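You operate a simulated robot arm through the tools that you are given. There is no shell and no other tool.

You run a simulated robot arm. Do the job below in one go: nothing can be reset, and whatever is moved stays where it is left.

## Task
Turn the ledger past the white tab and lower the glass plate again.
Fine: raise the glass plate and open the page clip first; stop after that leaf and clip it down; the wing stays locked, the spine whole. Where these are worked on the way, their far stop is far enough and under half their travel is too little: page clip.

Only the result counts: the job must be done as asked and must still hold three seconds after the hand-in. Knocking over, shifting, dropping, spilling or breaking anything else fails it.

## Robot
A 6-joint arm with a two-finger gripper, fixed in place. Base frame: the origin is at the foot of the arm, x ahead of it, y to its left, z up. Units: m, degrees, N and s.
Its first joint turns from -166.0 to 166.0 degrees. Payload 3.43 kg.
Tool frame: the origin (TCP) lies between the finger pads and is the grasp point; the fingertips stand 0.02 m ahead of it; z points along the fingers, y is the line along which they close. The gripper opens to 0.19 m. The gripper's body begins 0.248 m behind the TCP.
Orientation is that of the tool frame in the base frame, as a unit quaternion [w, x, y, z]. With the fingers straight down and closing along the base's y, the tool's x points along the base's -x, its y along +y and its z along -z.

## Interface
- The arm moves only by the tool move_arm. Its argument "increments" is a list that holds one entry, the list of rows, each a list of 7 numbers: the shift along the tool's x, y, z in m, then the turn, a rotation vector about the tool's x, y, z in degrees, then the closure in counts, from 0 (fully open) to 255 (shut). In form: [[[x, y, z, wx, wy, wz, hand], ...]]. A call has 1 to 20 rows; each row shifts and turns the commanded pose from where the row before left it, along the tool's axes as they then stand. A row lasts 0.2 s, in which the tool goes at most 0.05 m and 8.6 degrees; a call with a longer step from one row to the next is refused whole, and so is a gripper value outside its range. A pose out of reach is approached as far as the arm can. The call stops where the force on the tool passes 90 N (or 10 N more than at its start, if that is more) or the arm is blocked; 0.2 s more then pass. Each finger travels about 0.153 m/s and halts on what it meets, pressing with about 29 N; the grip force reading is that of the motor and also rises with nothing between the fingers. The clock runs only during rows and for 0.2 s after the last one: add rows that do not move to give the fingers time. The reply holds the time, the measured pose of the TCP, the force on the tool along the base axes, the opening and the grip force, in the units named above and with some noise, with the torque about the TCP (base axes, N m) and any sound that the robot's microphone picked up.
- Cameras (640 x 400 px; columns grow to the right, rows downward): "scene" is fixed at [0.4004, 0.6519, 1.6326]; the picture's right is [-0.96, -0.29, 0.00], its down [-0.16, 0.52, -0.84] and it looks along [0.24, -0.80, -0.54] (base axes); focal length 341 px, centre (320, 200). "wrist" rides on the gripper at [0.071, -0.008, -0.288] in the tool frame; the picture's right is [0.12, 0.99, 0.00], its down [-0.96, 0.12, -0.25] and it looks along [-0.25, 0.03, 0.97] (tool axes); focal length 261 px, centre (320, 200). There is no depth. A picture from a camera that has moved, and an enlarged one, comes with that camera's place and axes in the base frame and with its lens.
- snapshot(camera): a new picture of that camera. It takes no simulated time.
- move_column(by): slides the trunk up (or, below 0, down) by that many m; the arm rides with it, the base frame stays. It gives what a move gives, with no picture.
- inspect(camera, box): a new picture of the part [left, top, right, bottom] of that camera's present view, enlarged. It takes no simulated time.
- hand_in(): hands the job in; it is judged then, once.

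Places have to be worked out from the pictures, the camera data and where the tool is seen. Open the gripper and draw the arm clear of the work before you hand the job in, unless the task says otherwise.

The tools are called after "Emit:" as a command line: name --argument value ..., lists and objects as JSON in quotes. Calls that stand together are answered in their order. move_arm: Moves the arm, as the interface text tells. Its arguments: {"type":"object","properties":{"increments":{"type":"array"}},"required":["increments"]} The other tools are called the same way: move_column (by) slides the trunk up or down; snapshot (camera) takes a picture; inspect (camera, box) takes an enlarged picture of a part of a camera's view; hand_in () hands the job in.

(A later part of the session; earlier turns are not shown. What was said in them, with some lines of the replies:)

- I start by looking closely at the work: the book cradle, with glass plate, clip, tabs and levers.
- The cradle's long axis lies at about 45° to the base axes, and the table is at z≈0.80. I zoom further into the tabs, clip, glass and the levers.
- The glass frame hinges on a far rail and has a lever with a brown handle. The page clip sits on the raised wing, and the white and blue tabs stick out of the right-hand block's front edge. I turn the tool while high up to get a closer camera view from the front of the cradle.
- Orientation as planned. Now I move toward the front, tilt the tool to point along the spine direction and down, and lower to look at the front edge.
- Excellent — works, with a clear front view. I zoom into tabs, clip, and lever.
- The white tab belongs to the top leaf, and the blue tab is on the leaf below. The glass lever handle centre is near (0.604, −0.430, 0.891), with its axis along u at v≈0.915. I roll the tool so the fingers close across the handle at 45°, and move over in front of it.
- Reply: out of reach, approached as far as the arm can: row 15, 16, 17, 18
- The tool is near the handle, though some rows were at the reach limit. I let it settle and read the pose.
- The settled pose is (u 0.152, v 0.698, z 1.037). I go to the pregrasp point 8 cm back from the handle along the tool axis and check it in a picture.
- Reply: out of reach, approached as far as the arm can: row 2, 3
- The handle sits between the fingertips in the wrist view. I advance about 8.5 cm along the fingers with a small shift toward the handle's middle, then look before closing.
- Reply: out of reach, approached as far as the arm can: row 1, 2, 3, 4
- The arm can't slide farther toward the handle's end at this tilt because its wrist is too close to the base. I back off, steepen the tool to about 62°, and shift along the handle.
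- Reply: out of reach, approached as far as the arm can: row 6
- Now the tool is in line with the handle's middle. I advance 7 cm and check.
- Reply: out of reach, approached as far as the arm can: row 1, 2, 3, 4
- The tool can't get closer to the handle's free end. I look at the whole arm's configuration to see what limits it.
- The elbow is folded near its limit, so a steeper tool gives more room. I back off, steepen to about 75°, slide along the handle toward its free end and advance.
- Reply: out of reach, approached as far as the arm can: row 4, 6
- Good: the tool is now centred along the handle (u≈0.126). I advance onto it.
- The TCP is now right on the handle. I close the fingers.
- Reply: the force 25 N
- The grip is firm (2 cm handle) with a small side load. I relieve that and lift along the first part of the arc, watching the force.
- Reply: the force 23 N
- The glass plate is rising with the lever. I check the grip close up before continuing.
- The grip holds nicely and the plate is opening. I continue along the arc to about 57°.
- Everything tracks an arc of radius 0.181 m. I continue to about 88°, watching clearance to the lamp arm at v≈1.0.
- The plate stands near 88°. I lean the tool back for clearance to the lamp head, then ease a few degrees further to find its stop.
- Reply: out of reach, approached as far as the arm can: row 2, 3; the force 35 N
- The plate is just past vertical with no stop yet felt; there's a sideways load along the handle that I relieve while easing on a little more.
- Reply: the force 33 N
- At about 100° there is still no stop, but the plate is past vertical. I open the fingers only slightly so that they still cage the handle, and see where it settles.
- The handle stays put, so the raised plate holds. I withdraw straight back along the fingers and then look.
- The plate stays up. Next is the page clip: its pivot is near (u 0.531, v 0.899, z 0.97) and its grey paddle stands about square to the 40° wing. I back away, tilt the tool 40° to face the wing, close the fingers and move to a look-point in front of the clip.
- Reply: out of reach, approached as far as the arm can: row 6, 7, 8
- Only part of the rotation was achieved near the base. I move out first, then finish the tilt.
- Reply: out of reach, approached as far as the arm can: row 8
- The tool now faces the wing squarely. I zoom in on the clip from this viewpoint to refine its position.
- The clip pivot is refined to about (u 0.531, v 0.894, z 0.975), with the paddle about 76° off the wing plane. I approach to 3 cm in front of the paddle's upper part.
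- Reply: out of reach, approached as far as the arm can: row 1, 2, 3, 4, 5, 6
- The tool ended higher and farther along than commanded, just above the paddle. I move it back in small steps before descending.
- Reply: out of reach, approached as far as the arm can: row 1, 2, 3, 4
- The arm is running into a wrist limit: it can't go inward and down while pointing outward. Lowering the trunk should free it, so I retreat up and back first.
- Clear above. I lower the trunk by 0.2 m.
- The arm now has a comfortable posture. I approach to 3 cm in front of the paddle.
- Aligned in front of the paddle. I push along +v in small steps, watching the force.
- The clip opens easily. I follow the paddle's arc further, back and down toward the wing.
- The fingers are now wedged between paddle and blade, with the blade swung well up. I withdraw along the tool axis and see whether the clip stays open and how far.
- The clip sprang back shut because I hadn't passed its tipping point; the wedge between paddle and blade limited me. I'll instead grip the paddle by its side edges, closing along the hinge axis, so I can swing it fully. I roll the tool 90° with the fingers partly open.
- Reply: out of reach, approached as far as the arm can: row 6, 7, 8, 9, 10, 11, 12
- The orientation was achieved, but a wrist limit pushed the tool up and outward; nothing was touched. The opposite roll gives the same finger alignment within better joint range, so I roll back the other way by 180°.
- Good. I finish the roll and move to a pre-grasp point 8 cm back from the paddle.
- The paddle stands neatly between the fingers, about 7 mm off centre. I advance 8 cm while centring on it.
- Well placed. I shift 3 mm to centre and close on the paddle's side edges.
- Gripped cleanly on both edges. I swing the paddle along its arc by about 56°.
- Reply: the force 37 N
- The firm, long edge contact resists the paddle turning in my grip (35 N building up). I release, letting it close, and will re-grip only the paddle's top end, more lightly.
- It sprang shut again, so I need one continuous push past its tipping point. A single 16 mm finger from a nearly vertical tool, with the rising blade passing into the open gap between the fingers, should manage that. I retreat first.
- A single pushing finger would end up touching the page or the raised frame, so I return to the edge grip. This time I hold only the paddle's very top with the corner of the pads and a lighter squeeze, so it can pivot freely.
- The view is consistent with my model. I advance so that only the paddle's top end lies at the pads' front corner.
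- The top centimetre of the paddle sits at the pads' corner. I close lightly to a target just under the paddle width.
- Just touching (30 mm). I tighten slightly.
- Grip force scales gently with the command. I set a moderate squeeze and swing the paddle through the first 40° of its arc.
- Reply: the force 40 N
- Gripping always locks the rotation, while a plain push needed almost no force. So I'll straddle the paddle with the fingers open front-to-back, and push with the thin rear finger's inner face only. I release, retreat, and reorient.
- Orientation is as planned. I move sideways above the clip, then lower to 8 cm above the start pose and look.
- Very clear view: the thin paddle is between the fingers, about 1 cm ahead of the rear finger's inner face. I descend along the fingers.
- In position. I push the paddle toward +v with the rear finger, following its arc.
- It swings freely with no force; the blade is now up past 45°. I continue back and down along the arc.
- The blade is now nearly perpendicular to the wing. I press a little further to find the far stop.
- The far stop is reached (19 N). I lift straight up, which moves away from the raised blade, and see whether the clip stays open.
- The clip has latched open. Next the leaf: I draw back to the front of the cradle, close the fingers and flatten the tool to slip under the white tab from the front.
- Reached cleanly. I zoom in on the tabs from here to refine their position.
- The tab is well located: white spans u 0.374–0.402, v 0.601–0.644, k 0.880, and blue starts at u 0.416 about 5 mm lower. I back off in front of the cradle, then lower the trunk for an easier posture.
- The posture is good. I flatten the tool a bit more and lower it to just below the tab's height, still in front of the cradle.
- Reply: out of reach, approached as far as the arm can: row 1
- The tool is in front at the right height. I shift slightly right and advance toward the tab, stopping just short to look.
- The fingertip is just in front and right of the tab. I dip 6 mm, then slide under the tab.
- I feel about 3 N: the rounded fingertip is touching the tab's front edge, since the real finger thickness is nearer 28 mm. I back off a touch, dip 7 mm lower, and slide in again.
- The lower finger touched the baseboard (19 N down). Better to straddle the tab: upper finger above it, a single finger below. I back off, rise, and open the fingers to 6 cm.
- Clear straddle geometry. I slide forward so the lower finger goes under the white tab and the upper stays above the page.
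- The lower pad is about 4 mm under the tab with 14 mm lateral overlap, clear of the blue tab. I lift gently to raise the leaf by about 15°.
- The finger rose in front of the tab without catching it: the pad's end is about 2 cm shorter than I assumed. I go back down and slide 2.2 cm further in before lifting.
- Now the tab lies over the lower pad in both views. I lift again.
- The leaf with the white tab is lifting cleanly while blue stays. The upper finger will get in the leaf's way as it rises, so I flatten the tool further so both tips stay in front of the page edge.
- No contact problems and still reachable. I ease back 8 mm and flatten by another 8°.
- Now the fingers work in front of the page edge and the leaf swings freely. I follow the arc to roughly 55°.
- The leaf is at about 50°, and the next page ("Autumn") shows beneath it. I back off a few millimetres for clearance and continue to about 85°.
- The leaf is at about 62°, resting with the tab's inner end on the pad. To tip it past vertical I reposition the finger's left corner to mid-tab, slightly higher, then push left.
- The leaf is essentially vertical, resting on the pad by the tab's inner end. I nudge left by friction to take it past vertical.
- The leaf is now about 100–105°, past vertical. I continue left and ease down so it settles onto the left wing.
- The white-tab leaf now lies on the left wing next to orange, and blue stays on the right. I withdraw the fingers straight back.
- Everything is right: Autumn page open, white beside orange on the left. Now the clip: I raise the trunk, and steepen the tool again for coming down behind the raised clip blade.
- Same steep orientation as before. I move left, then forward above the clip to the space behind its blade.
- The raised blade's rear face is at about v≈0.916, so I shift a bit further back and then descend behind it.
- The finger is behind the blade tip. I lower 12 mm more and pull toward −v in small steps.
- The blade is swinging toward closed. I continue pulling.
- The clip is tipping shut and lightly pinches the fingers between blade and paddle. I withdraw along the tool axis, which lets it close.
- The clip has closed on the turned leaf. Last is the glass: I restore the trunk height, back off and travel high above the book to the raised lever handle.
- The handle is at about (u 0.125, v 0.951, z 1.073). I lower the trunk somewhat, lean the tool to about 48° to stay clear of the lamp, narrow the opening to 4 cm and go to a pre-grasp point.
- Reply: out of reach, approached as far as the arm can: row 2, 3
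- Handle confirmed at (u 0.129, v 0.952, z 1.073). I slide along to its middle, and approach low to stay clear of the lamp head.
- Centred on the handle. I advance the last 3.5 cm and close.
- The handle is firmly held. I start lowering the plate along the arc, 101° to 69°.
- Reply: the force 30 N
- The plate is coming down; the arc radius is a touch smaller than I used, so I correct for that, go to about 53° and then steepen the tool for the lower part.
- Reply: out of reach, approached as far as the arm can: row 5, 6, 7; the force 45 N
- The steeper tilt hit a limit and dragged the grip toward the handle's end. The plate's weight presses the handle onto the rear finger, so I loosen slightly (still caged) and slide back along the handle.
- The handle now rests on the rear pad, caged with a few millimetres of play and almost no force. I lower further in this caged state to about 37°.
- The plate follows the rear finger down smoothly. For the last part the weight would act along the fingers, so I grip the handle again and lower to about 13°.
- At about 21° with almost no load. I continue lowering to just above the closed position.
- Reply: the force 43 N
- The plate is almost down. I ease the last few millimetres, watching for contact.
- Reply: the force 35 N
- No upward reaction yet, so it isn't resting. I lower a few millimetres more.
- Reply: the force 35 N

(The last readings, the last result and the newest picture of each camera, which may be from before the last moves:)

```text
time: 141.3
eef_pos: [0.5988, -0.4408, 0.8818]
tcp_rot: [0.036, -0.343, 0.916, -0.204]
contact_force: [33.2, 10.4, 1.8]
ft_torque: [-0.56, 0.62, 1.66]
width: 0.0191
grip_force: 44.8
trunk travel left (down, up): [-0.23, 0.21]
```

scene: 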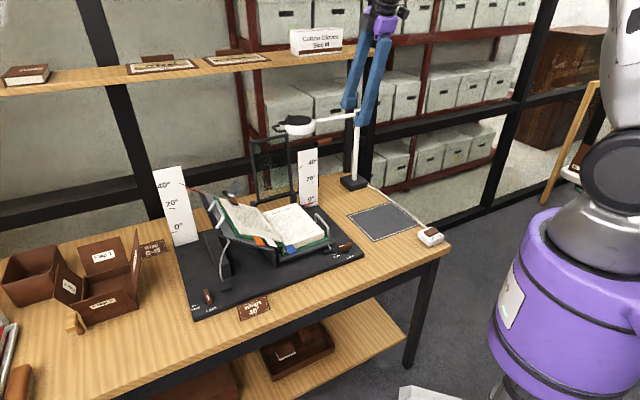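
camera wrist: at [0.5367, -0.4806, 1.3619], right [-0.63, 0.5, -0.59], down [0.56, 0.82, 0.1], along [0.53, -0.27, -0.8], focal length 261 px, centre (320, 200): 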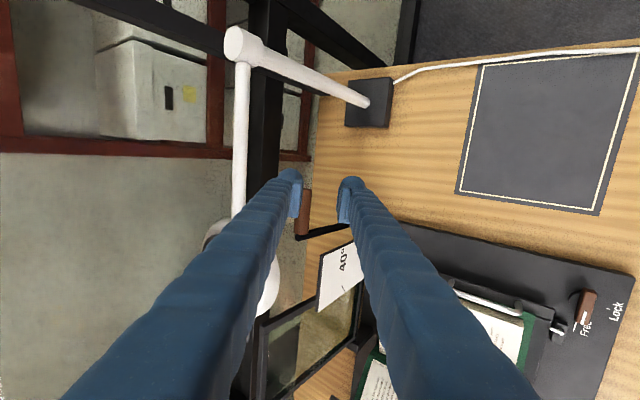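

I loosen the grip slightly, keeping the handle caged, to let it settle and see where it rests.

Emit:
move_arm --increments '[[[0, 0, 0, 0, 0, 0, 222], [0, 0, 0, 0, 0, 0, 214], [0, 0, 0, 0, 0, 0, 205], [0, 0, 0, 0, 0, 0, 205]]]'

Emit:
inspect --camera "scene" --box '[240, 170, 380, 260]'

Emit:
inspect --camera "wrist" --box '[230, 130, 410, 260]'

```text
time: 142.3
eef_pos: [0.5985, -0.4407, 0.8819]
tcp_rot: [0.036, -0.342, 0.917, -0.203]
contact_force: [-0.1, 0.0, -0.3]
ft_torque: [-0.03, 0.02, 0.03]
width: 0.0374
grip_force: 0.1
trunk travel left (down, up): [-0.23, 0.21]
```

```text
4.44 times, centred on (310, 215) of scene
camera zoom: at [0.4004, 0.6519, 1.6326], right [-0.96, -0.29, 0.0], down [-0.16, 0.52, -0.84], along [0.24, -0.8, -0.54], focal length 1514 px, centre (364, 133)
```

zoom: 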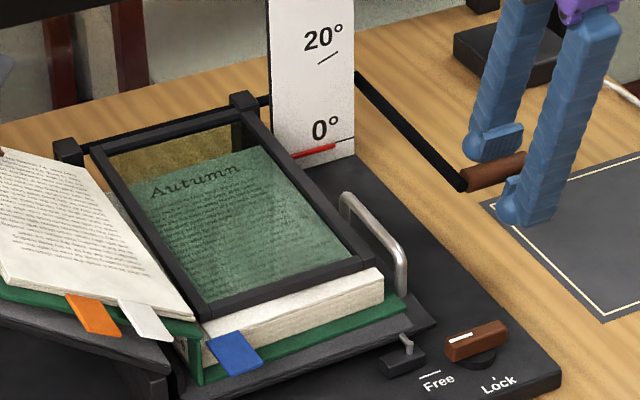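

```text
3.08 times, centred on (320, 195) of wrist
camera zoom: at [0.4885, -0.3915, 1.1534], right [-0.7, 0.6, -0.39], down [0.61, 0.78, 0.11], along [0.37, -0.16, -0.92], focal length 802 px, centre (320, 215)
```

zoom: 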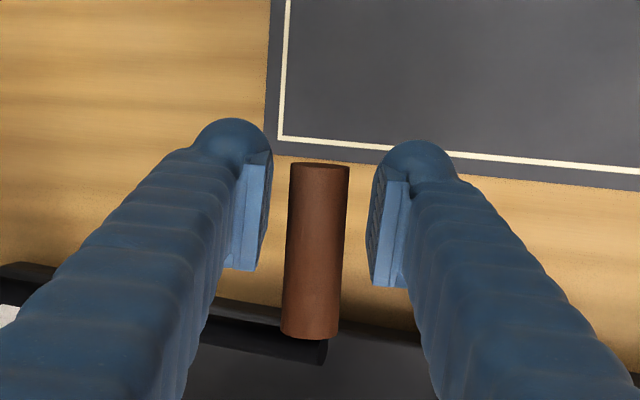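

The plate has settled: the handle is about 4 mm lower than at the start, which fits one leaf less under the glass. I withdraw along the fingers and rise clear.

Emit:
move_arm --increments '[[[0, 0, -0.02, 0, 0, 0, 205], [0, 0, -0.03, 0, 0, 0, 205], [0, 0, -0.04, 0, 0, 0, 205], [0, 0, -0.045, 0, 0, 0, 205], [0, 0, -0.045, 0, 0, 0, 100], [0, 0, -0.045, 0, 0, 0, 0], [0, 0, -0.045, 0, 0, 0, 0], [0, 0, 0, 0, 0, 0, 0], [0, 0, 0, 0, 0, 0, 0]]]'

Emit:
snapshot --camera "scene"

Emit:
inspect --camera "scene" --box '[150, 140, 390, 330]'

Emit:
snapshot --camera "wrist"

```text
time: 144.3
eef_pos: [0.5416, -0.3457, 1.1316]
tcp_rot: [0.037, -0.343, 0.916, -0.203]
contact_force: [-0.7, -0.5, -0.3]
ft_torque: [0.02, -0.03, 0.01]
width: 0.1902
grip_force: 0.1
trunk travel left (down, up): [-0.23, 0.21]
```

```text
taken
```

scene: 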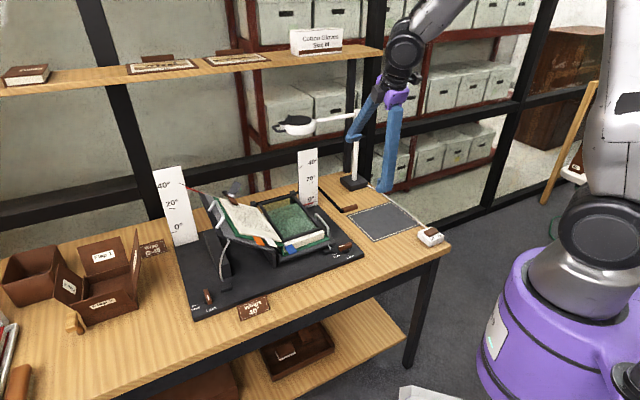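

```text
2.11 times, centred on (270, 235) of scene
camera zoom: at [0.4004, 0.6519, 1.6326], right [-0.96, -0.29, 0.0], down [-0.16, 0.52, -0.84], along [0.24, -0.8, -0.54], focal length 717 px, centre (425, 126)
```

zoom: 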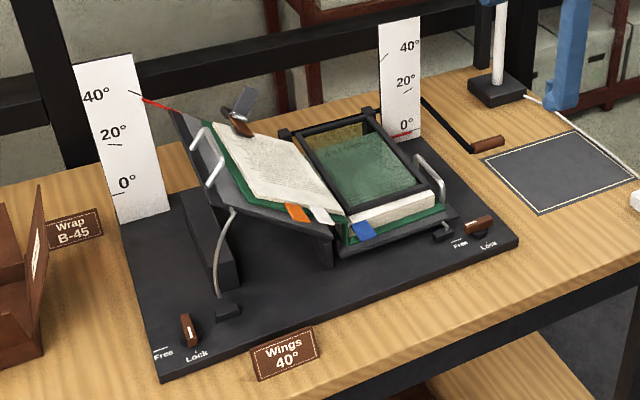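

```text
taken
camera wrist: at [0.4329, -0.2978, 1.4031], right [-0.7, 0.6, -0.39], down [0.61, 0.78, 0.11], along [0.37, -0.16, -0.92], focal length 261 px, centre (320, 200)
```

wrist: 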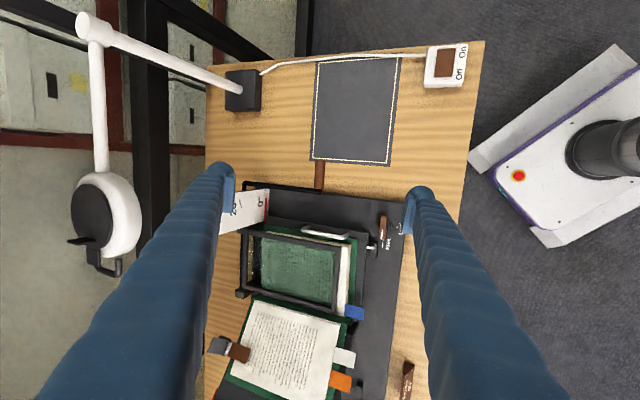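

All looks right. I check the clip and tabs closely once more and raise the arm further clear.

Emit:
move_arm --increments '[[[0, 0, -0.04, 0, 0, 0, 0], [0, 0, -0.04, 0, 0, 0, 0], [0, 0, 0, 0, 0, 0, 0], [0, 0, 0, 0, 0, 0, 0]]]'

Emit:
inspect --camera "scene" --box '[190, 160, 340, 265]'

Emit:
inspect --camera "wrist" --box '[190, 170, 410, 400]'

```text
time: 145.3
eef_pos: [0.5244, -0.3184, 1.2038]
tcp_rot: [0.038, -0.343, 0.916, -0.203]
contact_force: [0.2, -0.4, -0.4]
ft_torque: [0.08, -0.01, 0.05]
width: 0.1898
grip_force: 0.0
trunk travel left (down, up): [-0.23, 0.21]
```

```text
3.81 times, centred on (265, 212) of scene
camera zoom: at [0.4004, 0.6519, 1.6326], right [-0.96, -0.29, 0.0], down [-0.16, 0.52, -0.84], along [0.24, -0.8, -0.54], focal length 1298 px, centre (530, 152)
```

zoom: 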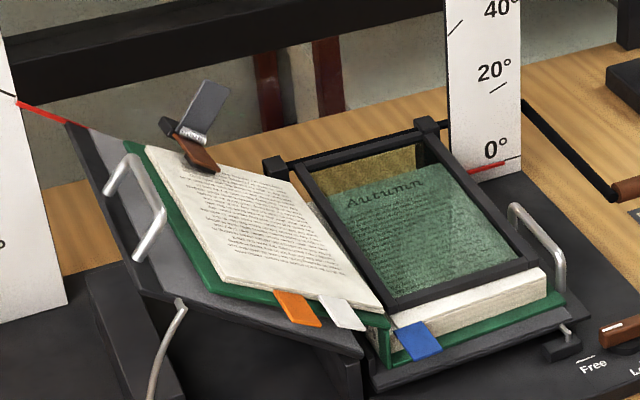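

```text
1.74 times, centred on (300, 285) of wrist
camera zoom: at [0.4146, -0.2702, 1.4764], right [-0.7, 0.6, -0.39], down [0.61, 0.78, 0.11], along [0.37, -0.16, -0.92], focal length 453 px, centre (355, 52)
```

zoom: 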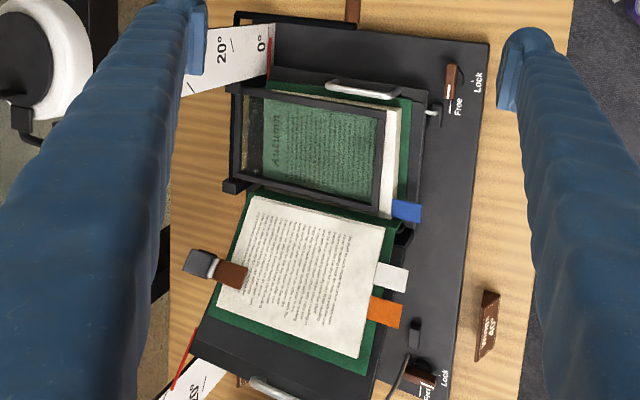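

The white-tab leaf lies on the left under the closed clip, and blue is still on the right. The glass plate is down over "Autumn", the wings are still at 40° and 0°, and the knobs are as they were. The gripper is open and clear, so I hand in.

Emit:
hand_in

```text
The job is handed in.
```

I turned the ledger past the white tab and lowered the glass plate again. The job is handed in, but I have no verdict back.

- **Leaf:** only the white-tab leaf was turned. It lies on the left next to orange; blue is still on the right, and the open page reads "Autumn".
- **Page clip:** it was opened to its far stop, then closed on the turned leaf. It took four tries to open. On the first three I hadn't pushed it past its tipping point, and it sprang back shut.
- **Glass plate:** it was raised before the leaf was turned and is now down again. The handle rests about 4 mm lower than at the start, which fits one leaf less under the glass.
- **Wings and spine:** the left wing reads 40° and the right 0°. The lock knobs look as they did at the start, and I saw no damage to the spine.

While sliding under the tab, a finger pressed on the baseboard with about 19 N. The final pictures show nothing shifted. The gripper is open and the arm is clear of the work.
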